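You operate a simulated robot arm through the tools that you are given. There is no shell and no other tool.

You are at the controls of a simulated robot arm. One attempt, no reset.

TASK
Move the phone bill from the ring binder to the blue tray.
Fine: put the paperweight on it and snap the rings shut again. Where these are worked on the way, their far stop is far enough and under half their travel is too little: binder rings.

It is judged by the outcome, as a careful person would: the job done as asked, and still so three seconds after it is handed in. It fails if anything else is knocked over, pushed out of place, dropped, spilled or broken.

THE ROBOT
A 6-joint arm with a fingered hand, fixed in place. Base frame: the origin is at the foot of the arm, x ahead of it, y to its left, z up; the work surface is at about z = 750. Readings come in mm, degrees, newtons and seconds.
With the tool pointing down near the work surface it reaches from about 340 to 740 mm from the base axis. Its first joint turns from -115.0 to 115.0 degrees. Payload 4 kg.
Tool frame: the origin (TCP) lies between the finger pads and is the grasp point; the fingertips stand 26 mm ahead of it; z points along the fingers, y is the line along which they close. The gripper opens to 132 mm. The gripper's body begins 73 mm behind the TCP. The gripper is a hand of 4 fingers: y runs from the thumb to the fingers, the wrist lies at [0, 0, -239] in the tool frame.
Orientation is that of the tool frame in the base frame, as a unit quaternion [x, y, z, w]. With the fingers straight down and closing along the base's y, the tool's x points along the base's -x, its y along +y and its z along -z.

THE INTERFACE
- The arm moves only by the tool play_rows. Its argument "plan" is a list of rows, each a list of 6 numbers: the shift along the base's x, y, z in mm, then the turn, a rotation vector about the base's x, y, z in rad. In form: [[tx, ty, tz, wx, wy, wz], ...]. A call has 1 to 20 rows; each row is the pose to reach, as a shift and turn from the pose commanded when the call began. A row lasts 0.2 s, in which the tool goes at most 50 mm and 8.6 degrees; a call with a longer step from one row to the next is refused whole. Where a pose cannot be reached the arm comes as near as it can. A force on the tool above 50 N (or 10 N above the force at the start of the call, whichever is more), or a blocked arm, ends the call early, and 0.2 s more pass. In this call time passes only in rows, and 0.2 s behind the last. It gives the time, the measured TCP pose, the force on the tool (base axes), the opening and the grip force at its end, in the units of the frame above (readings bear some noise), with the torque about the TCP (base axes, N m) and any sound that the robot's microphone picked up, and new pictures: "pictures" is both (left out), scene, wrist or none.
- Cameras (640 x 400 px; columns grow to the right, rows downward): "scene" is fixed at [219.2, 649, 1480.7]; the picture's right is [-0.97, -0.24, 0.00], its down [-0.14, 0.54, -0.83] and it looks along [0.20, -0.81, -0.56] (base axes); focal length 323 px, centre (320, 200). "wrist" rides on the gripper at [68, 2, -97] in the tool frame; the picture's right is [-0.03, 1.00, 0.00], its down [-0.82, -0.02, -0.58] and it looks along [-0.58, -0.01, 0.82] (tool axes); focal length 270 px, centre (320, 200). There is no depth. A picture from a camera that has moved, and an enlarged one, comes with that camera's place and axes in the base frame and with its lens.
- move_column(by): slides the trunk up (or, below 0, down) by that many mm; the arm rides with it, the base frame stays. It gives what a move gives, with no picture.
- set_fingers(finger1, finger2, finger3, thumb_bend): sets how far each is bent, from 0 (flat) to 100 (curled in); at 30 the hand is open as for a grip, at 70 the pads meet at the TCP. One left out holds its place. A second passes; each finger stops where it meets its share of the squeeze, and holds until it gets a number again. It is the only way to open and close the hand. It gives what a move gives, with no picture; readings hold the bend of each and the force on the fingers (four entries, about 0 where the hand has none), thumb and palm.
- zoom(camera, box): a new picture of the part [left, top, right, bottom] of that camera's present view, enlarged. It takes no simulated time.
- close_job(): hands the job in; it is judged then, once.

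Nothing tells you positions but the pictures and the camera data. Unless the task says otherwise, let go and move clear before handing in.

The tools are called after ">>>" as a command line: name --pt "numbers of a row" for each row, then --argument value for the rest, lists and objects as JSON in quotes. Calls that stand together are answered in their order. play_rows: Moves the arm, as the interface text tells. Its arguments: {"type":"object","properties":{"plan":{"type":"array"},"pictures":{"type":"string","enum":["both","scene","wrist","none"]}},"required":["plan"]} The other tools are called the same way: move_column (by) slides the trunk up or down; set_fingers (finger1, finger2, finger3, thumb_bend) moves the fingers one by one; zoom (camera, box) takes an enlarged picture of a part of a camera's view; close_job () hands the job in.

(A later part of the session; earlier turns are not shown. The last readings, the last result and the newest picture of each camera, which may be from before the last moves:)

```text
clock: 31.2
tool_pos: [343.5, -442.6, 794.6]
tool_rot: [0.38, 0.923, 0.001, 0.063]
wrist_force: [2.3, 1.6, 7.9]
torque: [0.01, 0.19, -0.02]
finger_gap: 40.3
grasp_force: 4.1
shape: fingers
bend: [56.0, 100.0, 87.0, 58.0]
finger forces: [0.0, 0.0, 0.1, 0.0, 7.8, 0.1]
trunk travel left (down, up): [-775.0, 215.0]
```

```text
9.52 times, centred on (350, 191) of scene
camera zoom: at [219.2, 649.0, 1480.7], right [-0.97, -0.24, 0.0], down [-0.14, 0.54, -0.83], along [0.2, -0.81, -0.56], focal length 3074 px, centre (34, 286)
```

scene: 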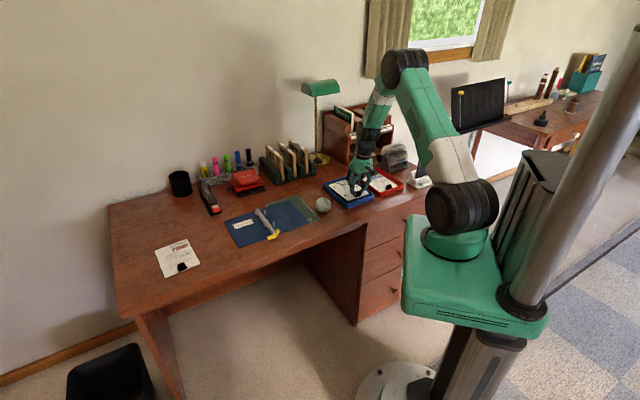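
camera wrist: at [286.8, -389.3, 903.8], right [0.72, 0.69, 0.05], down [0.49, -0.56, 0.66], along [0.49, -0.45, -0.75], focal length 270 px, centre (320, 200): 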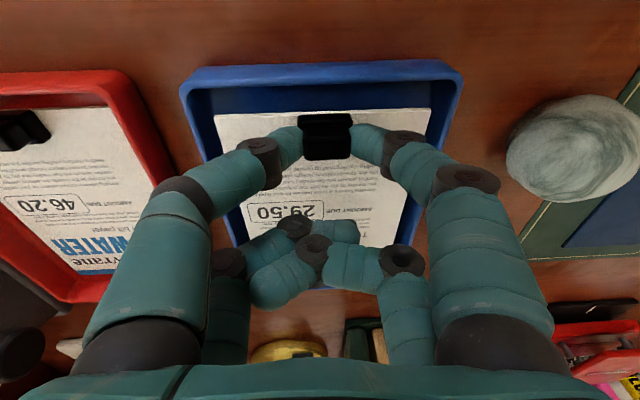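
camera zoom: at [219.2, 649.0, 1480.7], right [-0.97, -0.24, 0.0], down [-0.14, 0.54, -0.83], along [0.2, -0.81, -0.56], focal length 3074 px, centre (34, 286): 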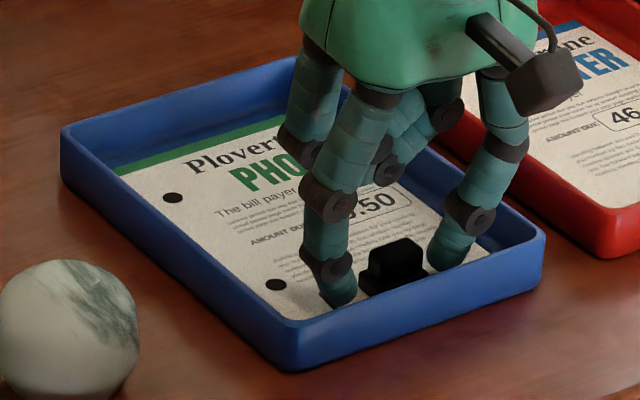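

Released; the thumb tip is just pressing on the bill, so I'll raise straight up now.

>>> play_rows --pt "0 0 5 0 0 0" --pt "0 0 20 0 0 0" --pt "0 0 45 0 0 0" --pt "0 0 80 0 0 0" --pt "0 0 110 0 0 0"

>>> zoom --camera "wrist" --box '[160, 20, 480, 220]'

>>> zoom --camera "scene" --box '[310, 160, 390, 216]'

```text
clock: 32.4
tool_pos: [343.8, -442.6, 904.1]
tool_rot: [0.379, 0.923, 0.001, 0.062]
wrist_force: [0.8, 0.1, -0.3]
torque: [-0.01, 0.03, -0.01]
finger_gap: 45.1
grasp_force: 0.1
shape: fingers
bend: [56.0, 100.0, 87.0, 56.0]
finger forces: [0.1, 0.1, 0.1, 0.0, 0.1, 0.0]
trunk travel left (down, up): [-775.0, 215.0]
camera wrist: at [286.5, -389.4, 991.5], right [0.72, 0.69, 0.05], down [0.49, -0.56, 0.66], along [0.49, -0.45, -0.75], focal length 270 px, centre (320, 200)
```

scene: 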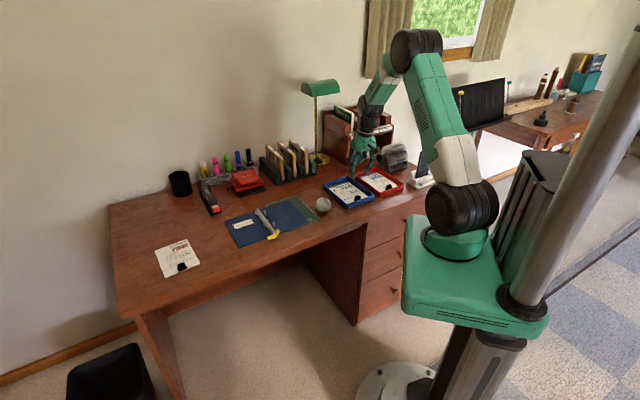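
wrist: 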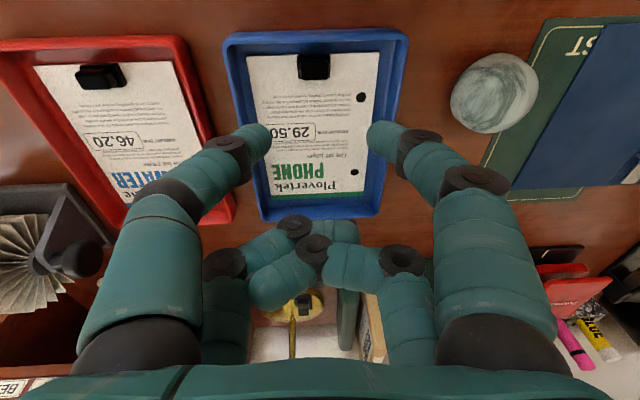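

```text
2.00 times, centred on (320, 120) of wrist
camera zoom: at [286.5, -389.4, 991.5], right [0.72, 0.69, 0.05], down [0.49, -0.56, 0.66], along [0.49, -0.45, -0.75], focal length 541 px, centre (320, 360)
```

zoom: 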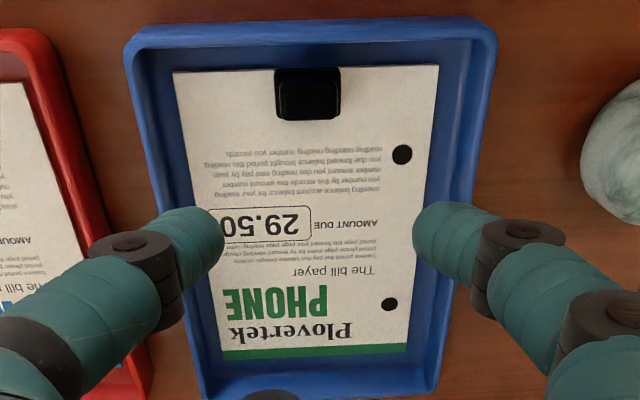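

```text
7.14 times, centred on (350, 188) of scene
camera zoom: at [219.2, 649.0, 1480.7], right [-0.97, -0.24, 0.0], down [-0.14, 0.54, -0.83], along [0.2, -0.81, -0.56], focal length 2306 px, centre (106, 286)
```

zoom: 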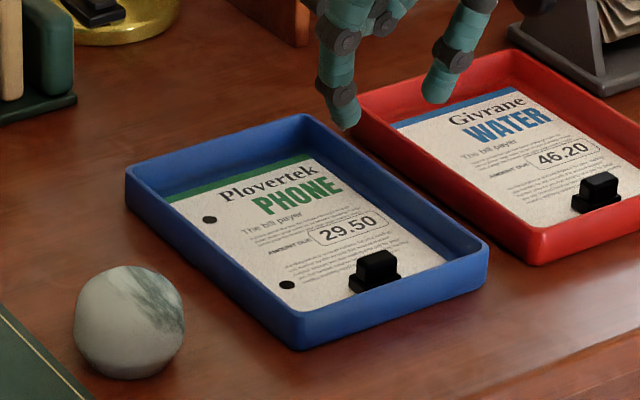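

The phone bill lies flat in the blue tray, centred at about (382, -477). Next is the paperweight near (453, -341): I'll open all fingers to a pre-shape, level the hand, and hover above the ball.

>>> set_fingers --finger1 43 --finger2 43 --finger3 43 --thumb_bend 43

>>> play_rows --pt "18 17 4 0.01 0.025 0" --pt "40 36 4 0.02 0.05 0" --pt "62 56 4 0.03 0.075 0" --pt "84 77 2 0.0435 0.1148 0" --pt "109 101.6 0 0.0435 0.1148 0"

>>> zoom --camera "scene" --box '[290, 150, 380, 216]'

```text
clock: 33.4
tool_pos: [343.9, -442.7, 903.4]
tool_rot: [0.38, 0.923, 0.001, 0.06]
wrist_force: [0.3, 0.1, 0.0]
torque: [0.02, 0.0, -0.01]
finger_gap: 89.3
grasp_force: 0.1
shape: fingers
bend: [43.0, 43.0, 43.0, 43.0]
finger forces: [0.1, 0.1, 0.0, 0.0, 0.0, 0.0]
trunk travel left (down, up): [-775.0, 215.0]
```

```text
clock: 34.6
tool_pos: [454.8, -340.1, 902.7]
tool_rot: [0.379, 0.925, -0.001, 0.0]
wrist_force: [-0.1, 0.1, -0.4]
torque: [-0.01, -0.01, 0.02]
finger_gap: 89.3
grasp_force: 0.1
shape: fingers
bend: [43.0, 43.0, 43.0, 43.0]
finger forces: [0.1, 0.0, 0.1, 0.0, 0.1, 0.0]
trunk travel left (down, up): [-775.0, 215.0]
camera wrist: at [407.4, -290.7, 999.6], right [0.72, 0.69, 0.0], down [0.57, -0.59, 0.58], along [0.4, -0.42, -0.82], focal length 270 px, centre (320, 200)
```

scene: 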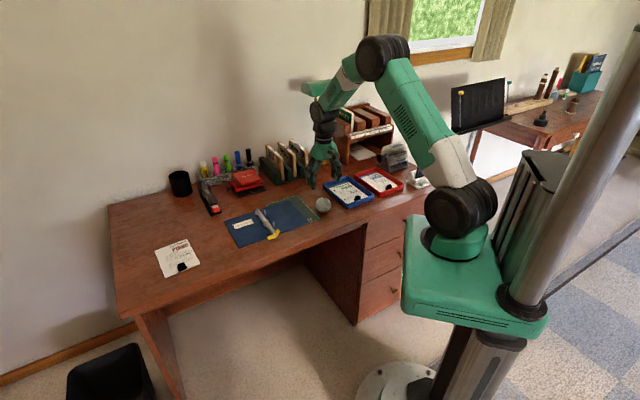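
wrist: 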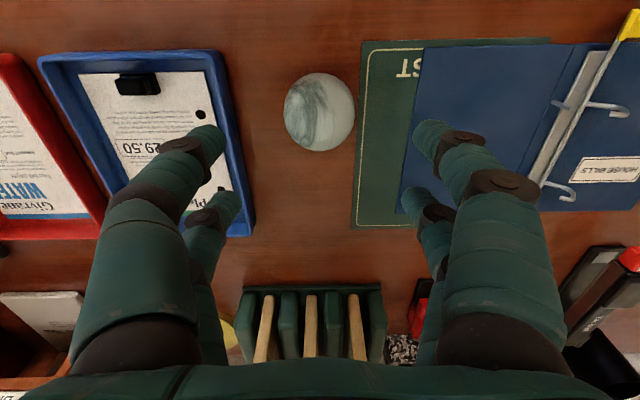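

```text
6.06 times, centred on (335, 183) of scene
camera zoom: at [219.2, 649.0, 1480.7], right [-0.97, -0.24, 0.0], down [-0.14, 0.54, -0.83], along [0.2, -0.81, -0.56], focal length 1956 px, centre (229, 303)
```

zoom: 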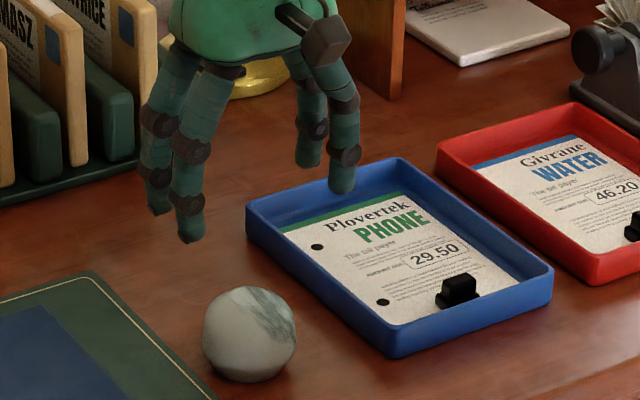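

The ball is centred under the hand, offset by about 0.5 mm. I'll descend so the fingertips are just below its equator.

>>> play_rows --pt "0 0 -25 0 0 0" --pt "0 0 -55 0 0 0" --pt "0 0 -80 0 0 0" --pt "0 0 -100 0 0 0" --pt "0 0 -116 0 0 0"

>>> zoom --camera "scene" --box '[295, 175, 365, 225]'

>>> zoom --camera "wrist" --box '[160, 60, 480, 260]'

```text
clock: 35.8
tool_pos: [453.1, -341.5, 787.2]
tool_rot: [0.38, 0.925, 0.0, 0.0]
wrist_force: [-0.2, -0.2, 0.1]
torque: [0.01, 0.01, -0.01]
finger_gap: 89.0
grasp_force: 0.1
shape: fingers
bend: [43.0, 43.0, 43.0, 43.0]
finger forces: [0.0, 0.0, 0.1, 0.0, 0.1, 0.0]
trunk travel left (down, up): [-775.0, 215.0]
camera wrist: at [407.1, -291.4, 883.1], right [0.72, 0.69, 0.0], down [0.57, -0.59, 0.58], along [0.4, -0.42, -0.82], focal length 270 px, centre (320, 200)
```

scene: 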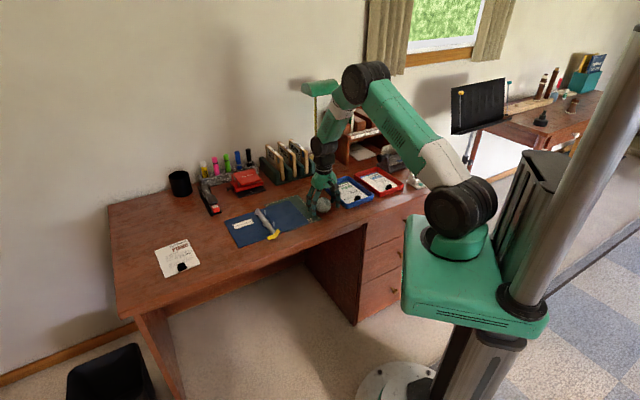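
wrist: 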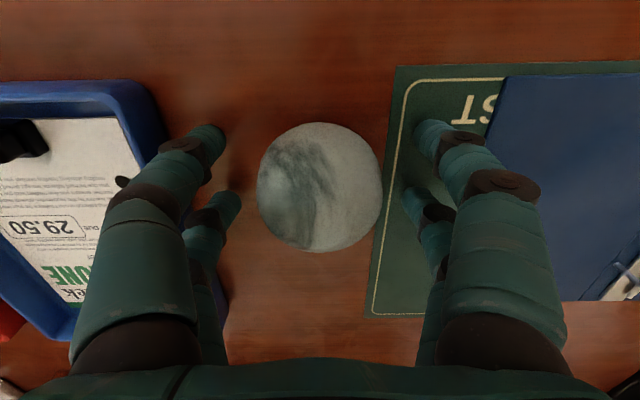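

```text
8.00 times, centred on (330, 200) of scene
camera zoom: at [219.2, 649.0, 1480.7], right [-0.97, -0.24, 0.0], down [-0.14, 0.54, -0.83], along [0.2, -0.81, -0.56], focal length 2582 px, centre (240, 200)
```

zoom: 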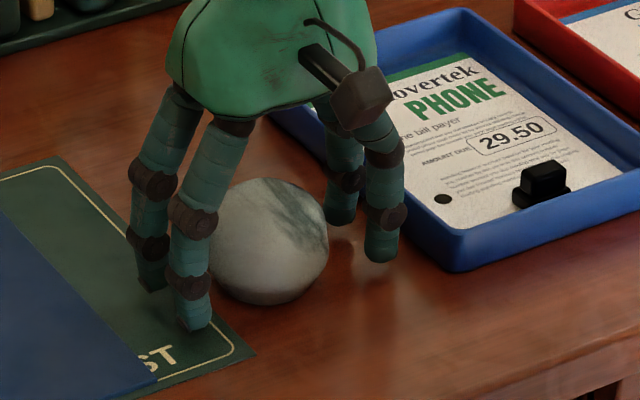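

```text
2.00 times, centred on (320, 160) of wrist
camera zoom: at [407.1, -291.4, 883.1], right [0.72, 0.69, 0.0], down [0.57, -0.59, 0.58], along [0.4, -0.42, -0.82], focal length 541 px, centre (320, 280)
```

zoom: 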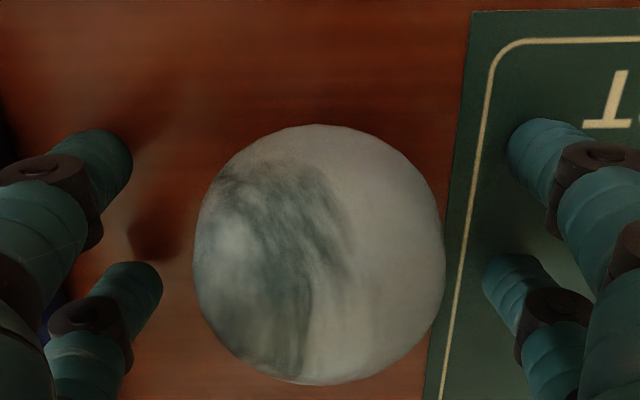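

The ball is centred between the four fingers. Closing on it now.

>>> set_fingers --finger1 75 --finger2 75 --finger3 75 --thumb_bend 75

>>> zoom --camera "scene" --box '[295, 175, 365, 225]'

>>> zoom --camera "wrist" --box '[160, 60, 480, 260]'

```text
clock: 36.8
tool_pos: [454.8, -341.1, 787.0]
tool_rot: [0.381, 0.925, 0.0, 0.001]
wrist_force: [-0.3, 0.0, -0.4]
torque: [-0.02, 0.01, -0.04]
finger_gap: 36.9
grasp_force: 23.1
shape: fingers
bend: [57.0, 53.0, 60.0, 66.0]
finger forces: [9.7, 13.5, 9.0, 0.0, 12.8, 0.0]
trunk travel left (down, up): [-775.0, 215.0]
```

```text
8.00 times, centred on (330, 200) of scene
camera zoom: at [219.2, 649.0, 1480.7], right [-0.97, -0.24, 0.0], down [-0.14, 0.54, -0.83], along [0.2, -0.81, -0.56], focal length 2582 px, centre (240, 200)
```

zoom: 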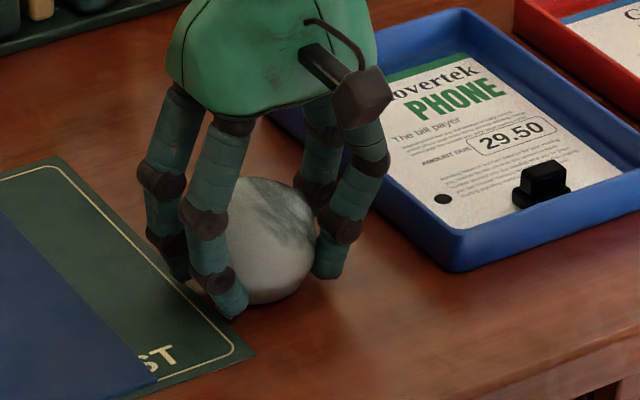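

```text
2.00 times, centred on (320, 160) of wrist
camera zoom: at [407.0, -291.3, 883.4], right [0.72, 0.69, 0.0], down [0.57, -0.59, 0.58], along [0.4, -0.42, -0.82], focal length 541 px, centre (320, 280)
```

zoom: 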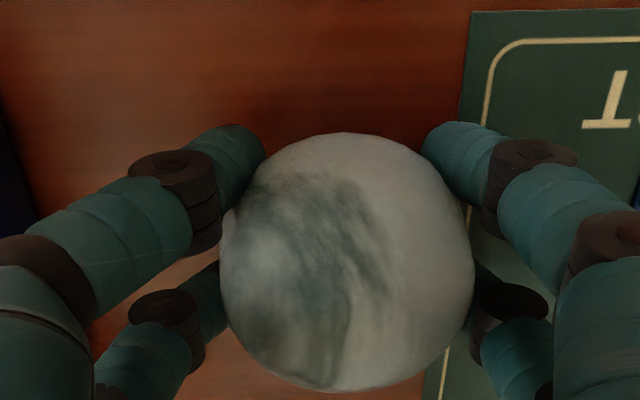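

The ball is held by all four fingers, though it shifted about 6 mm within the hand. I'll do a small test lift.

>>> play_rows --pt "0 0 3 0 0 0" --pt "0 0 6 0 0 0" --pictures "none"

>>> zoom --camera "scene" --box '[295, 175, 365, 225]'

>>> zoom --camera "wrist" --box '[160, 60, 480, 260]'

```text
clock: 37.4
tool_pos: [453.7, -340.6, 794.4]
tool_rot: [0.38, 0.925, 0.0, 0.0]
wrist_force: [-0.9, -0.2, -2.9]
torque: [0.01, 0.01, 0.02]
finger_gap: 36.7
grasp_force: 22.8
shape: fingers
bend: [57.0, 53.0, 60.0, 67.0]
finger forces: [9.8, 13.6, 9.0, 0.1, 12.8, 0.1]
trunk travel left (down, up): [-775.0, 215.0]
```

```text
8.00 times, centred on (330, 200) of scene
camera zoom: at [219.2, 649.0, 1480.7], right [-0.97, -0.24, 0.0], down [-0.14, 0.54, -0.83], along [0.2, -0.81, -0.56], focal length 2582 px, centre (240, 200)
```

zoom: 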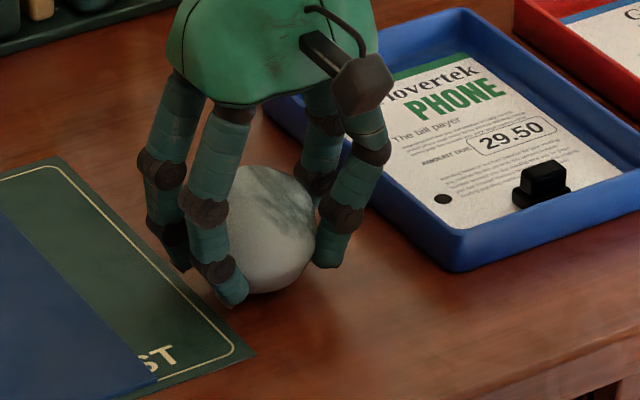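

```text
2.00 times, centred on (320, 160) of wrist
camera zoom: at [406.8, -291.3, 889.8], right [0.72, 0.69, 0.0], down [0.57, -0.59, 0.58], along [0.4, -0.42, -0.82], focal length 541 px, centre (320, 280)
```

zoom: 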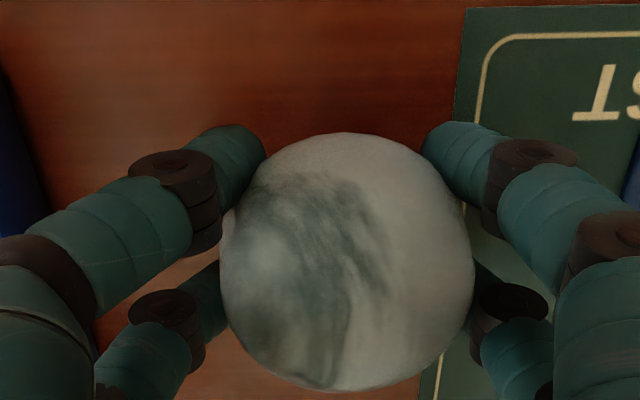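

The ball is lifted and steady, about 3 N. I'll raise it, carry it over the tray to the bill's centre, and check before lowering.

>>> play_rows --pt "0 0 15 0 0 0" --pt "0 0 35 0 0 0" --pt "0 0 58 0 0 0" --pt "-11 -20 66 0 0 0" --pt "-24 -43 66 0 0 0" --pt "-37 -67 66 0 0 0" --pt "-51 -91 66 0 0 0" --pt "-65 -116 66 0 0 0" --pt "-77.7 -139.4 66 0 0 0"

>>> zoom --camera "scene" --box '[310, 150, 400, 216]'

>>> zoom --camera "wrist" --box '[160, 20, 480, 260]'

```text
clock: 39.4
tool_pos: [375.9, -480.5, 858.2]
tool_rot: [0.381, 0.925, -0.001, 0.0]
wrist_force: [-0.7, 0.5, -2.5]
torque: [-0.02, 0.02, 0.04]
finger_gap: 36.6
grasp_force: 22.5
shape: fingers
bend: [57.0, 53.0, 60.0, 67.0]
finger forces: [9.5, 13.7, 8.9, 0.1, 12.7, 0.0]
trunk travel left (down, up): [-775.0, 215.0]
camera wrist: at [328.9, -430.8, 954.5], right [0.72, 0.69, 0.0], down [0.57, -0.59, 0.58], along [0.4, -0.42, -0.82], focal length 270 px, centre (320, 200)
```

scene: 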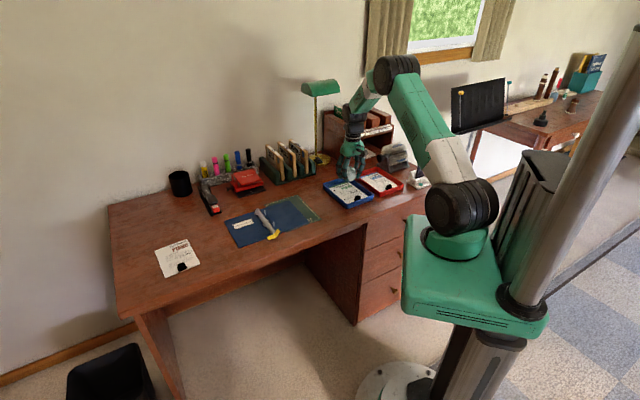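
wrist: 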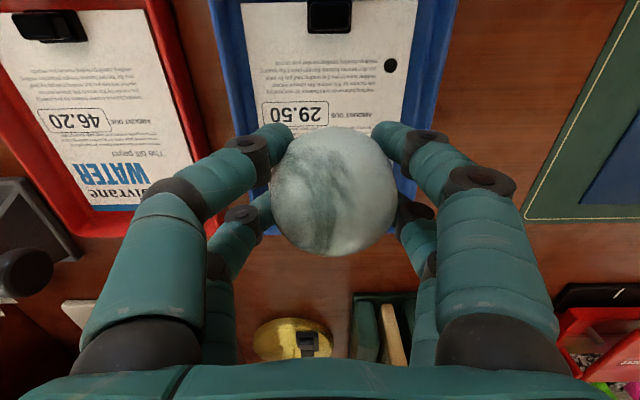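

```text
6.06 times, centred on (355, 183) of scene
camera zoom: at [219.2, 649.0, 1480.7], right [-0.97, -0.24, 0.0], down [-0.14, 0.54, -0.83], along [0.2, -0.81, -0.56], focal length 1956 px, centre (108, 303)
```

zoom: 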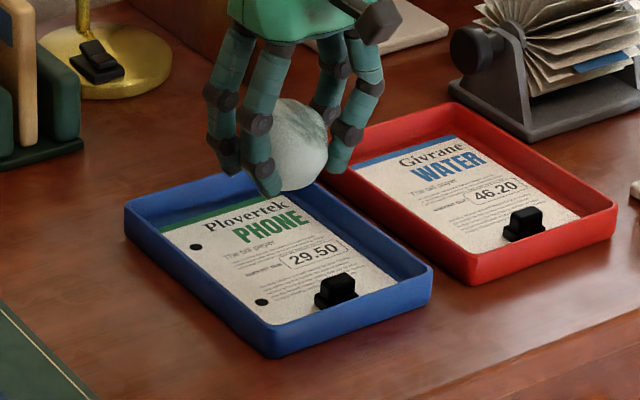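

```text
1.67 times, centred on (320, 140) of wrist
camera zoom: at [328.9, -430.8, 954.5], right [0.72, 0.69, 0.0], down [0.57, -0.59, 0.58], along [0.4, -0.42, -0.82], focal length 450 px, centre (320, 300)
```

zoom: 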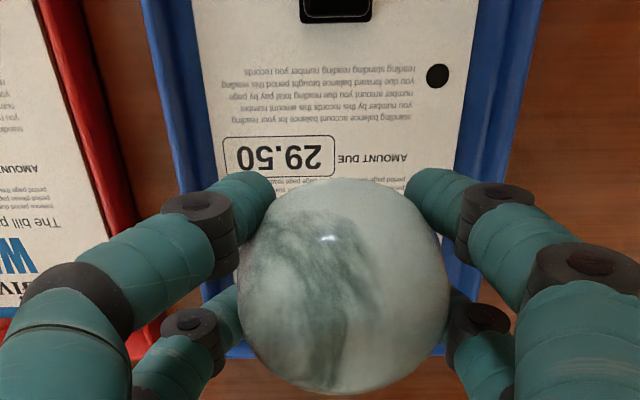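

The ball lines up with the bill's centre. I'll lower it towards the bill.

>>> play_rows --pt "0 0 -15 0 0 0" --pt "0 0 -30 0 0 0" --pt "0 0 -44 0 0 0" --pt "0 0 -54 0 0 0" --pt "0 0 -58 0 0 0"

>>> zoom --camera "scene" --box '[310, 150, 400, 216]'

>>> zoom --camera "wrist" --box '[160, 20, 480, 260]'

```text
clock: 40.6
tool_pos: [376.1, -480.9, 801.9]
tool_rot: [0.38, 0.925, -0.001, -0.001]
wrist_force: [-0.1, 0.9, -2.6]
torque: [0.04, 0.04, 0.02]
finger_gap: 36.4
grasp_force: 22.3
shape: fingers
bend: [57.0, 53.0, 60.0, 67.0]
finger forces: [9.5, 13.6, 8.8, 0.1, 12.7, 0.0]
trunk travel left (down, up): [-775.0, 215.0]
camera wrist: at [328.7, -430.9, 897.4], right [0.72, 0.69, 0.0], down [0.57, -0.59, 0.58], along [0.4, -0.42, -0.82], focal length 270 px, centre (320, 200)
```

scene: 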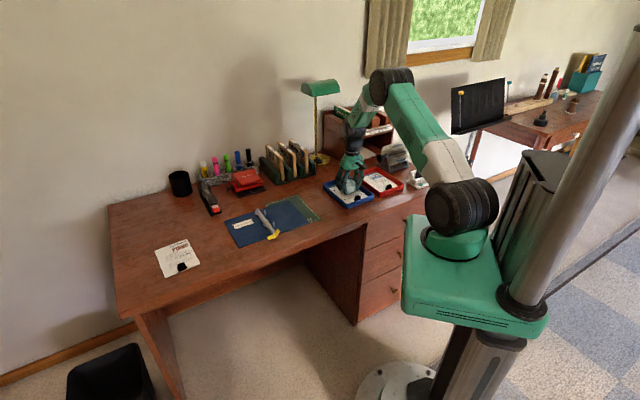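
wrist: 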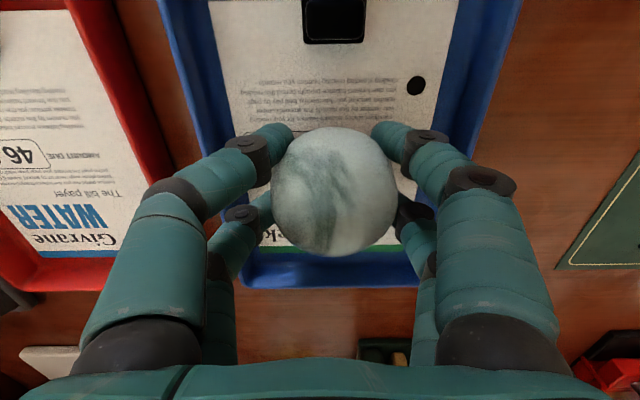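

```text
6.06 times, centred on (355, 183) of scene
camera zoom: at [219.2, 649.0, 1480.7], right [-0.97, -0.24, 0.0], down [-0.14, 0.54, -0.83], along [0.2, -0.81, -0.56], focal length 1956 px, centre (108, 303)
```

zoom: 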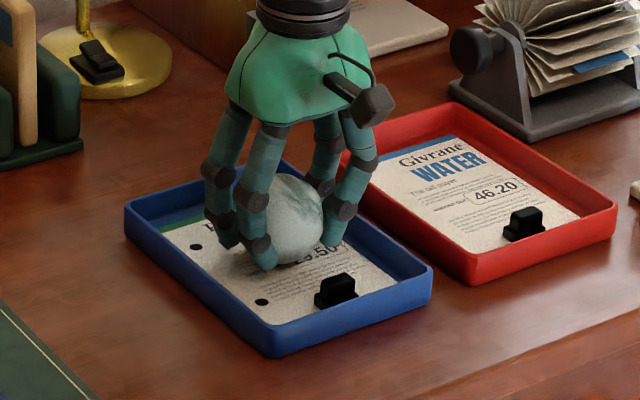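

```text
1.67 times, centred on (320, 140) of wrist
camera zoom: at [328.7, -430.9, 897.4], right [0.72, 0.69, 0.0], down [0.57, -0.59, 0.58], along [0.4, -0.42, -0.82], focal length 450 px, centre (320, 300)
```

zoom: 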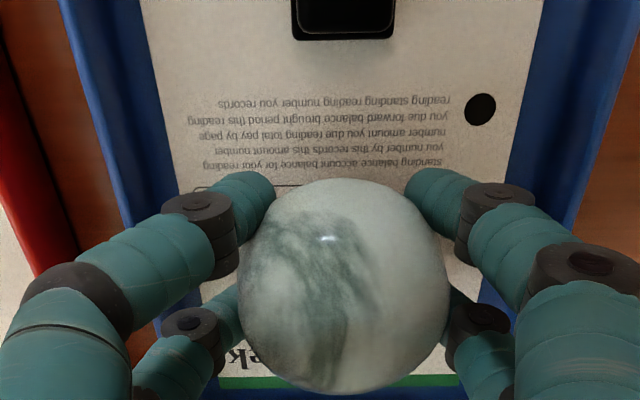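

>>> play_rows --pt "0 0 -2 0 0 0" --pt "0 0 -4 0 0 0" --pictures "none"

```text
clock: 41.2
tool_pos: [376.4, -479.9, 796.7]
tool_rot: [0.38, 0.925, 0.0, 0.0]
wrist_force: [0.7, -0.5, -2.9]
torque: [0.02, 0.05, 0.0]
finger_gap: 36.4
grasp_force: 22.6
shape: fingers
bend: [57.0, 53.0, 60.0, 67.0]
finger forces: [9.5, 13.5, 8.8, 0.0, 12.7, 0.0]
trunk travel left (down, up): [-775.0, 215.0]
```

The ball isn't touching yet, still hanging at about -2.9 N. I'll continue down in small steps.

>>> play_rows --pt "0 0 -1.5 0 0 0" --pt "0 0 -3 0 0 0" --pictures "none"

```text
clock: 41.8
tool_pos: [375.9, -480.5, 795.0]
tool_rot: [0.38, 0.925, 0.0, 0.001]
wrist_force: [-1.1, -0.6, 0.0]
torque: [0.02, -0.03, 0.04]
finger_gap: 36.4
grasp_force: 21.7
shape: fingers
bend: [57.0, 53.0, 61.0, 67.0]
finger forces: [9.4, 12.8, 8.7, 0.0, 12.8, 0.0]
trunk travel left (down, up): [-775.0, 215.0]
```

The ball's weight is now carried by the bill, with the wrist force near 0. I'll press 1 mm more and open the fingers gently in steps.

>>> play_rows --pt "0 0 -1 0 0 0" --pictures "none"

>>> set_fingers --finger1 54 --finger2 50 --finger3 57 --thumb_bend 62

>>> zoom --camera "scene" --box '[310, 150, 400, 216]'

>>> zoom --camera "wrist" --box '[160, 20, 480, 260]'

```text
clock: 42.2
tool_pos: [376.6, -479.2, 794.0]
tool_rot: [0.38, 0.925, 0.0, 0.001]
wrist_force: [-1.0, 0.9, 3.1]
torque: [0.05, -0.13, 0.05]
finger_gap: 36.4
grasp_force: 21.4
shape: fingers
bend: [57.0, 53.0, 61.0, 67.0]
finger forces: [9.4, 11.3, 8.4, 0.0, 12.8, 0.0]
trunk travel left (down, up): [-775.0, 215.0]
```

```text
clock: 43.2
tool_pos: [375.8, -480.1, 793.9]
tool_rot: [0.38, 0.925, 0.001, 0.0]
wrist_force: [-0.3, 1.0, 0.4]
torque: [-0.02, 0.01, -0.01]
finger_gap: 40.2
grasp_force: 0.8
shape: fingers
bend: [54.0, 50.0, 56.0, 62.0]
finger forces: [0.2, 0.1, 0.0, 0.1, 0.4, 0.0]
trunk travel left (down, up): [-775.0, 215.0]
```

```text
6.06 times, centred on (355, 183) of scene
camera zoom: at [219.2, 649.0, 1480.7], right [-0.97, -0.24, 0.0], down [-0.14, 0.54, -0.83], along [0.2, -0.81, -0.56], focal length 1956 px, centre (108, 303)
```

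zoom: 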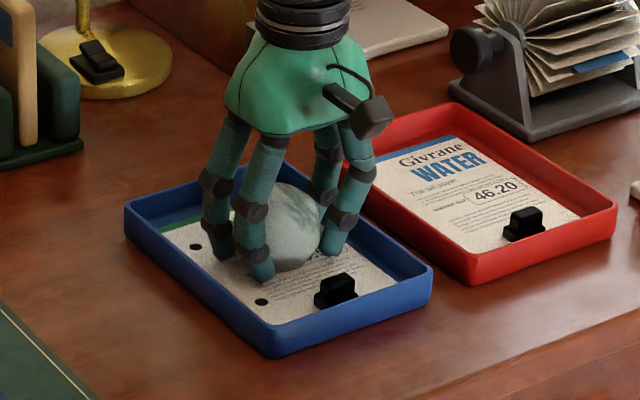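

```text
1.67 times, centred on (320, 140) of wrist
camera zoom: at [328.9, -431.0, 889.5], right [0.72, 0.69, 0.0], down [0.57, -0.59, 0.58], along [0.4, -0.42, -0.82], focal length 450 px, centre (320, 300)
```

zoom: 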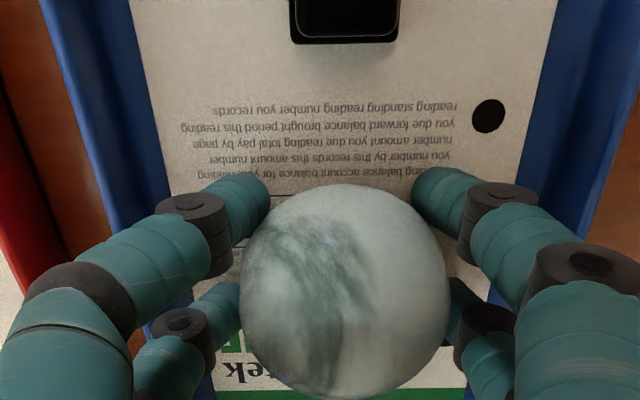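

The ball stays put, so I'll open further.

>>> set_fingers --finger1 46 --finger2 45 --finger3 47 --thumb_bend 49

>>> zoom --camera "scene" --box '[310, 150, 400, 216]'

>>> zoom --camera "wrist" --box '[160, 20, 480, 260]'

```text
clock: 44.2
tool_pos: [374.6, -480.0, 793.1]
tool_rot: [0.38, 0.925, 0.0, -0.001]
wrist_force: [0.4, 0.4, 0.1]
torque: [0.0, 0.0, 0.01]
finger_gap: 73.8
grasp_force: 0.0
shape: fingers
bend: [46.0, 45.0, 47.0, 49.0]
finger forces: [0.1, 0.1, 0.2, 0.1, 0.0, 0.1]
trunk travel left (down, up): [-775.0, 215.0]
```

```text
6.06 times, centred on (355, 183) of scene
camera zoom: at [219.2, 649.0, 1480.7], right [-0.97, -0.24, 0.0], down [-0.14, 0.54, -0.83], along [0.2, -0.81, -0.56], focal length 1956 px, centre (108, 303)
```

zoom: 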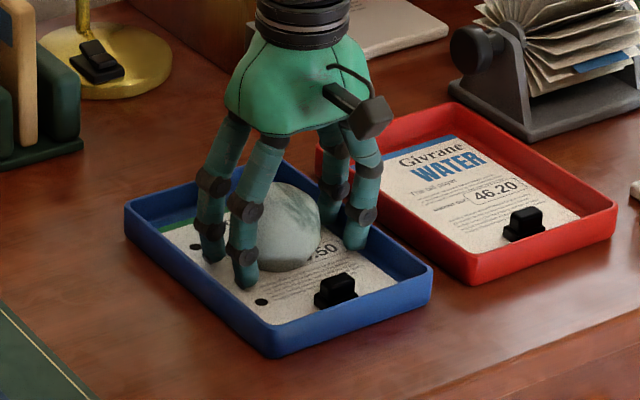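

```text
1.67 times, centred on (320, 140) of wrist
camera zoom: at [328.9, -431.0, 889.5], right [0.72, 0.69, 0.0], down [0.57, -0.59, 0.58], along [0.4, -0.42, -0.82], focal length 450 px, centre (320, 300)
```

zoom: 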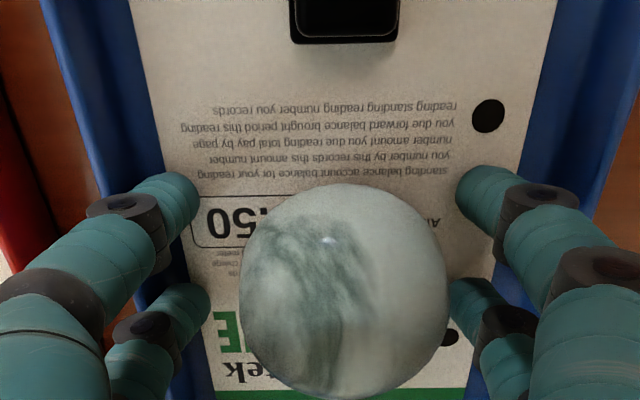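

The ball stands freely on the bill. I'll raise clear, centring the hand slightly over the ball as I go.

>>> play_rows --pt "1.5 1.5 1 0 0 0" --pt "3 3 8 0 0 0" --pt "3 3 25 0 0 0" --pt "3 3 50 0 0 0" --pt "3 3 85 0 0 0" --pt "3 3 120 0 0 0"

>>> zoom --camera "scene" --box '[310, 150, 400, 216]'

>>> zoom --camera "scene" --box '[225, 185, 325, 250]'

```text
clock: 45.6
tool_pos: [378.1, -476.9, 915.0]
tool_rot: [0.38, 0.925, -0.001, 0.0]
wrist_force: [0.7, 1.0, 0.1]
torque: [-0.03, -0.02, -0.01]
finger_gap: 73.9
grasp_force: 0.2
shape: fingers
bend: [46.0, 45.0, 47.0, 49.0]
finger forces: [0.1, 0.0, 0.0, 0.1, 0.0, 0.0]
trunk travel left (down, up): [-775.0, 215.0]
camera wrist: at [331.6, -427.3, 1010.6], right [0.72, 0.69, 0.0], down [0.57, -0.59, 0.58], along [0.4, -0.42, -0.82], focal length 270 px, centre (320, 200)
```

scene: 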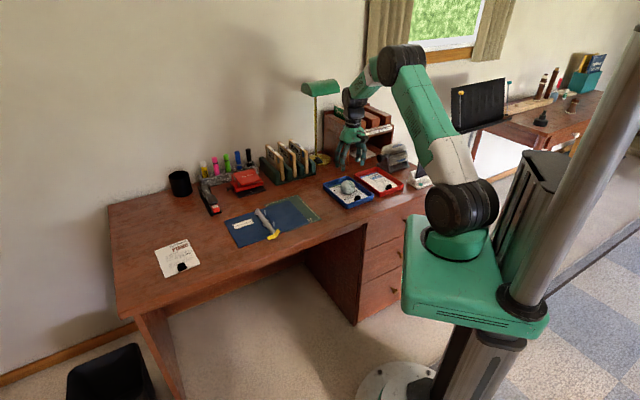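
wrist: 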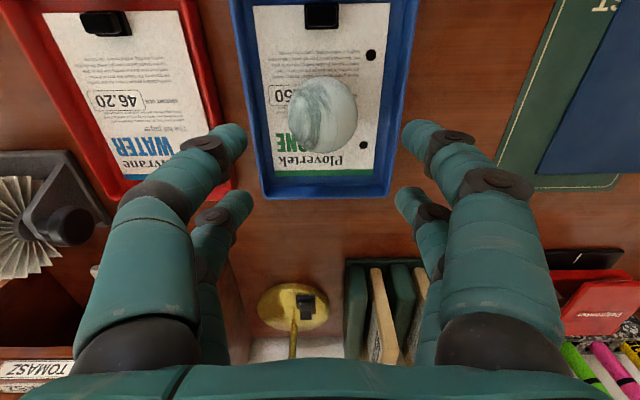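

```text
6.06 times, centred on (355, 183) of scene
camera zoom: at [219.2, 649.0, 1480.7], right [-0.97, -0.24, 0.0], down [-0.14, 0.54, -0.83], along [0.2, -0.81, -0.56], focal length 1956 px, centre (108, 303)
```

zoom: 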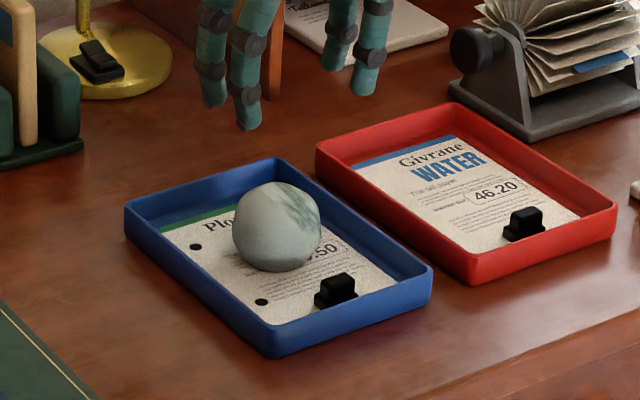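

```text
6.15 times, centred on (275, 218) of scene
camera zoom: at [219.2, 649.0, 1480.7], right [-0.97, -0.24, 0.0], down [-0.14, 0.54, -0.83], along [0.2, -0.81, -0.56], focal length 1987 px, centre (597, 92)
```

zoom: 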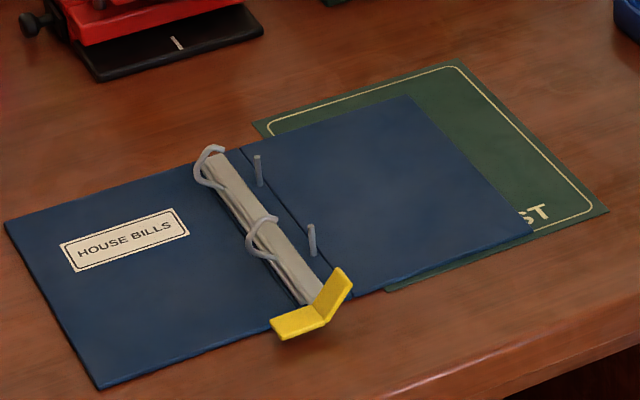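

The paperweight rests on the bill. Now I'll close the rings: curl the fingers, leave the thumb extended, rotate back to yaw 0, and hover above the raised bill-side wing near (566, -151).

>>> set_fingers --finger1 100 --finger2 30 --finger3 100 --thumb_bend 30

>>> set_fingers --finger2 95

>>> play_rows --pt "17 33 0 0 0 0.08" --pt "34 66 0 0 0 0.16" --pt "52 100 0 0 0 0.24" --pt "70 134 0 0 0 0.32" --pt "87 167 0 0 0 0.4" --pt "105 201 0 0 0 0.48" --pt "122 234 0 0 0 0.56" --pt "140 268 0 0 0 0.64" --pt "157 301 -5 0 0 0.72" --pt "174 335 -15 0 0 0.7795" --pt "192 368 -25 0 0 0.7795" --pt "208.7 401.4 -40 0 0 0.7795"

>>> zoom --camera "scene" --box '[235, 180, 315, 245]'

>>> zoom --camera "wrist" --box '[80, 60, 280, 185]'

```text
clock: 46.6
tool_pos: [380.0, -477.0, 914.2]
tool_rot: [0.38, 0.925, 0.0, 0.0]
wrist_force: [0.0, -0.5, -0.2]
torque: [0.01, 0.0, 0.02]
finger_gap: 56.7
grasp_force: 0.0
shape: fingers
bend: [100.0, 30.0, 100.0, 30.0]
finger forces: [0.0, 0.0, 0.1, 0.1, 0.0, 0.1]
trunk travel left (down, up): [-775.0, 215.0]
```

```text
clock: 47.6
tool_pos: [378.0, -476.6, 913.6]
tool_rot: [0.38, 0.925, -0.001, 0.0]
wrist_force: [0.1, 0.6, 0.1]
torque: [0.01, 0.0, 0.02]
finger_gap: 56.7
grasp_force: 0.1
shape: fingers
bend: [100.0, 88.0, 100.0, 30.0]
finger forces: [0.0, 0.0, 0.0, 0.0, 0.1, 0.0]
trunk travel left (down, up): [-775.0, 215.0]
```

```text
clock: 50.2
tool_pos: [589.5, -76.6, 874.3]
tool_rot: [0.0, 1.0, 0.0, 0.0]
wrist_force: [0.7, 0.1, 0.1]
torque: [-0.02, 0.0, -0.03]
finger_gap: 56.8
grasp_force: 0.1
shape: fingers
bend: [100.0, 88.0, 100.0, 30.0]
finger forces: [0.0, 0.0, 0.0, 0.0, 0.1, 0.0]
trunk travel left (down, up): [-775.0, 215.0]
camera wrist: at [520.6, -73.9, 970.0], right [0.03, 1.0, 0.0], down [0.82, -0.02, 0.58], along [0.58, -0.02, -0.82], focal length 270 px, centre (320, 200)
```

scene: 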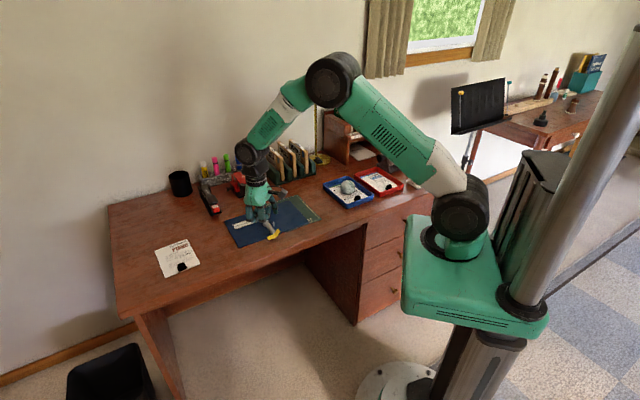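
wrist: 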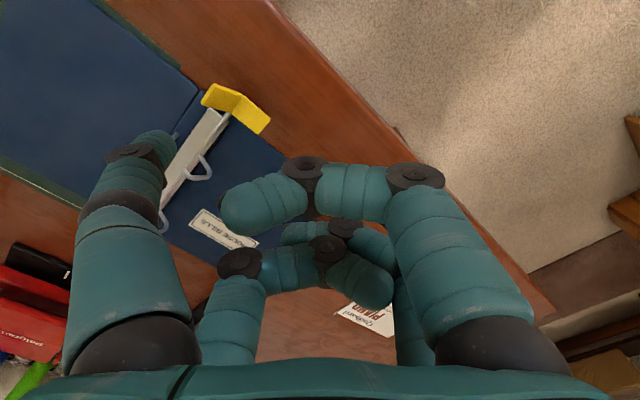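

```text
6.15 times, centred on (275, 212) of scene
camera zoom: at [219.2, 649.0, 1480.7], right [-0.97, -0.24, 0.0], down [-0.14, 0.54, -0.83], along [0.2, -0.81, -0.56], focal length 1987 px, centre (597, 123)
```

zoom: 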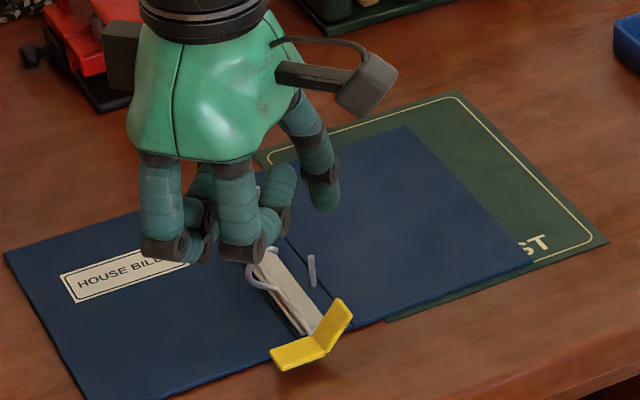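

```text
3.20 times, centred on (180, 122) of wrist
camera zoom: at [520.6, -73.9, 970.0], right [0.03, 1.0, 0.0], down [0.82, -0.02, 0.58], along [0.58, -0.02, -0.82], focal length 865 px, centre (768, 448)
```

zoom: 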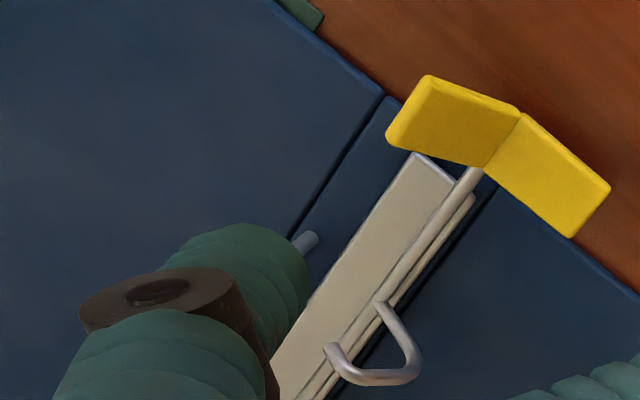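

The thumb is nearly over the raised wing. I'll nudge it slightly and descend to just above it.

>>> play_rows --pt "-2 1 -20 0 0 0" --pt "-2 1 -42 0 0 0" --pt "-2 1 -60 0 0 0"

>>> zoom --camera "scene" --box '[255, 205, 305, 245]'

>>> zoom --camera "wrist" --box '[80, 60, 280, 185]'

```text
clock: 51.0
tool_pos: [585.4, -73.6, 812.3]
tool_rot: [0.0, 1.0, 0.001, 0.0]
wrist_force: [-0.3, 0.1, 0.7]
torque: [0.01, 0.03, -0.01]
finger_gap: 56.6
grasp_force: 0.0
shape: fingers
bend: [100.0, 88.0, 100.0, 30.0]
finger forces: [0.0, 0.1, 0.0, 0.0, 0.2, 0.1]
trunk travel left (down, up): [-775.0, 215.0]
camera wrist: at [517.7, -72.7, 909.2], right [0.03, 1.0, 0.0], down [0.82, -0.02, 0.58], along [0.58, -0.02, -0.82], focal length 270 px, centre (320, 200)
```

scene: 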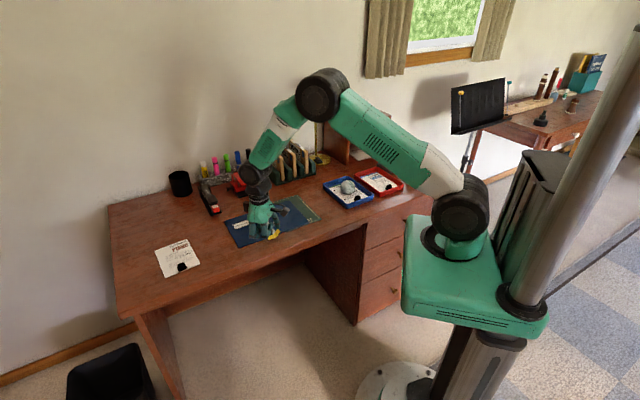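
wrist: 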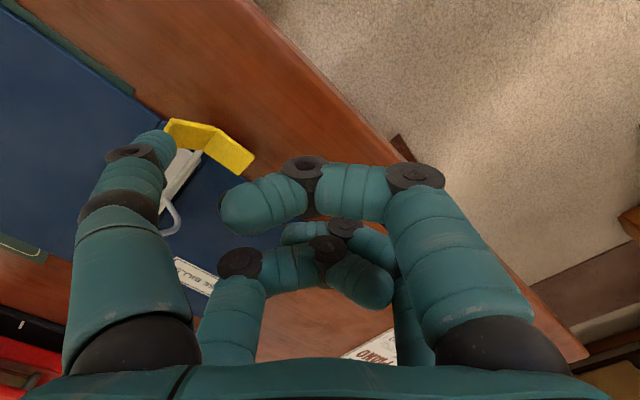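

```text
10.00 times, centred on (280, 225) of scene
camera zoom: at [219.2, 649.0, 1480.7], right [-0.97, -0.24, 0.0], down [-0.14, 0.54, -0.83], along [0.2, -0.81, -0.56], focal length 3228 px, centre (720, -50)
```

zoom: 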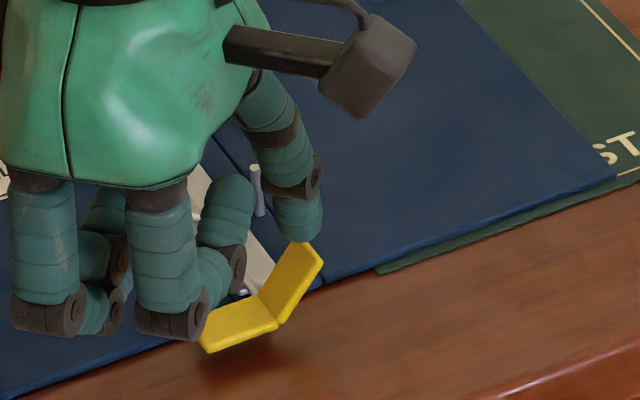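

```text
3.20 times, centred on (180, 122) of wrist
camera zoom: at [517.7, -72.7, 909.2], right [0.03, 1.0, 0.0], down [0.82, -0.02, 0.58], along [0.58, -0.02, -0.82], focal length 865 px, centre (768, 448)
```

zoom: 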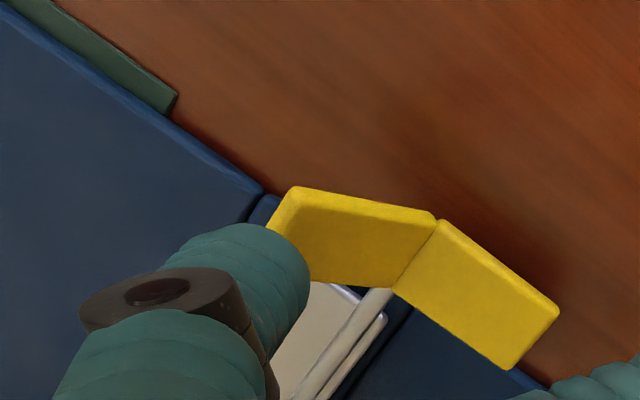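

The tip will land on the outer third of the raised wing. I'll press down slowly.

>>> play_rows --pt "1.5 1.5 -4 0 0 0" --pt "1.5 1.5 -8 0 0 0" --pt "1.5 1.5 -12 0 0 0" --pt "1.5 1.5 -15 0 0 0" --pictures "none"

>>> zoom --camera "scene" --box '[255, 205, 305, 245]'

>>> zoom --camera "wrist" --box '[80, 60, 280, 185]'

```text
clock: 52.0
tool_pos: [585.7, -73.7, 798.3]
tool_rot: [0.0, 1.0, 0.0, 0.0]
wrist_force: [0.6, -0.7, -0.2]
torque: [0.03, -0.02, 0.02]
finger_gap: 56.8
grasp_force: 0.1
shape: fingers
bend: [100.0, 88.0, 100.0, 30.0]
finger forces: [0.0, 0.0, 0.0, 0.1, 0.3, 0.0]
trunk travel left (down, up): [-775.0, 215.0]
```

```text
10.00 times, centred on (280, 225) of scene
camera zoom: at [219.2, 649.0, 1480.7], right [-0.97, -0.24, 0.0], down [-0.14, 0.54, -0.83], along [0.2, -0.81, -0.56], focal length 3228 px, centre (720, -50)
```

zoom: 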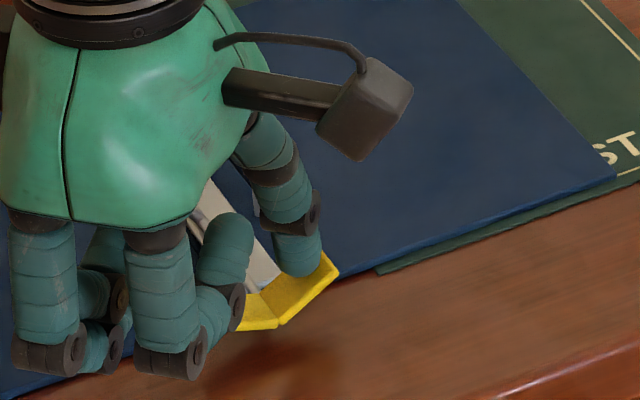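

```text
3.20 times, centred on (180, 122) of wrist
camera zoom: at [518.9, -71.2, 894.4], right [0.03, 1.0, 0.0], down [0.82, -0.02, 0.58], along [0.58, -0.02, -0.82], focal length 865 px, centre (768, 448)
```

zoom: 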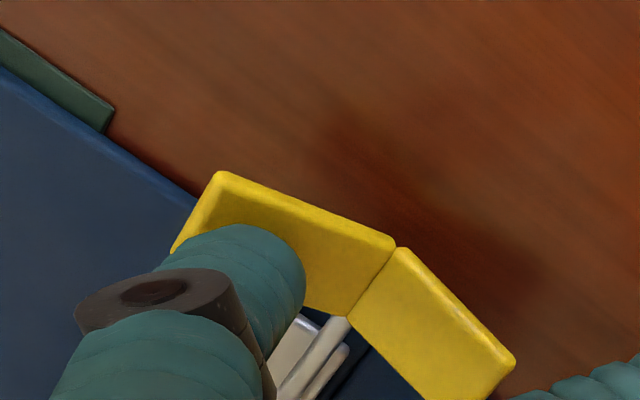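

The wing is rotating down. Continuing to the stop.

>>> play_rows --pt "0 0 -3 0 0 0" --pt "0 0 -6 0 0 0" --pt "0 0 -9 0 0 0" --pt "0 0 -11 0 0 0" --pictures "none"

>>> zoom --camera "scene" --box '[255, 205, 305, 245]'

>>> zoom --camera "wrist" --box '[80, 60, 280, 185]'

```text
clock: 53.0
tool_pos: [587.4, -73.6, 787.0]
tool_rot: [0.0, 1.0, 0.0, 0.0]
wrist_force: [-0.6, 0.3, 0.7]
torque: [-0.01, 0.0, 0.01]
finger_gap: 57.0
grasp_force: 0.4
shape: fingers
bend: [100.0, 88.0, 100.0, 30.0]
finger forces: [0.0, 0.1, 0.0, 0.1, 0.3, 0.1]
trunk travel left (down, up): [-775.0, 215.0]
```

```text
10.00 times, centred on (280, 225) of scene
camera zoom: at [219.2, 649.0, 1480.7], right [-0.97, -0.24, 0.0], down [-0.14, 0.54, -0.83], along [0.2, -0.81, -0.56], focal length 3228 px, centre (720, -50)
```

zoom: 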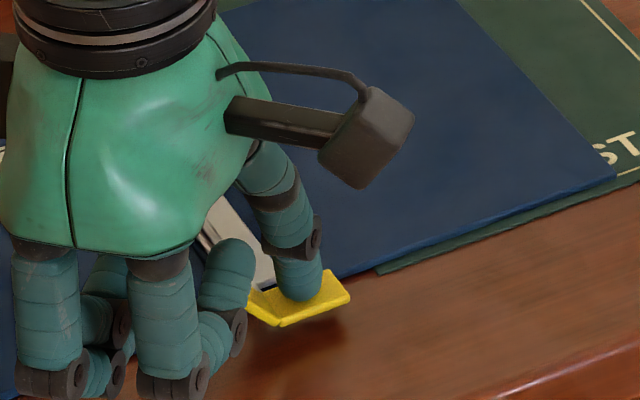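

```text
3.20 times, centred on (180, 122) of wrist
camera zoom: at [519.3, -71.6, 883.4], right [0.03, 1.0, 0.0], down [0.82, -0.02, 0.58], along [0.58, -0.02, -0.82], focal length 865 px, centre (768, 448)
```

zoom: 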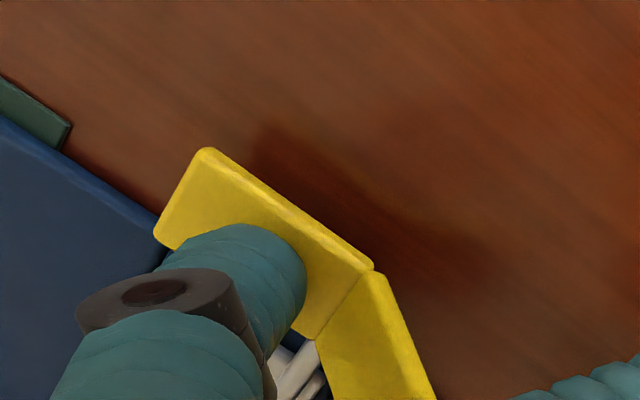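

The wing is flat; I'll press slightly more to confirm the stop.

>>> play_rows --pt "0 0 -1.5 0 0 0" --pt "0 0 -3 0 0 0" --pictures "none"

```text
clock: 53.6
tool_pos: [587.2, -73.2, 785.3]
tool_rot: [0.0, 1.0, -0.001, 0.002]
wrist_force: [-0.6, 2.3, 7.3]
torque: [-0.53, 0.12, -0.06]
finger_gap: 57.6
grasp_force: 3.9
shape: fingers
bend: [100.0, 88.0, 100.0, 30.0]
finger forces: [0.0, 0.1, 0.0, 0.0, 7.5, 0.0]
trunk travel left (down, up): [-775.0, 215.0]
```

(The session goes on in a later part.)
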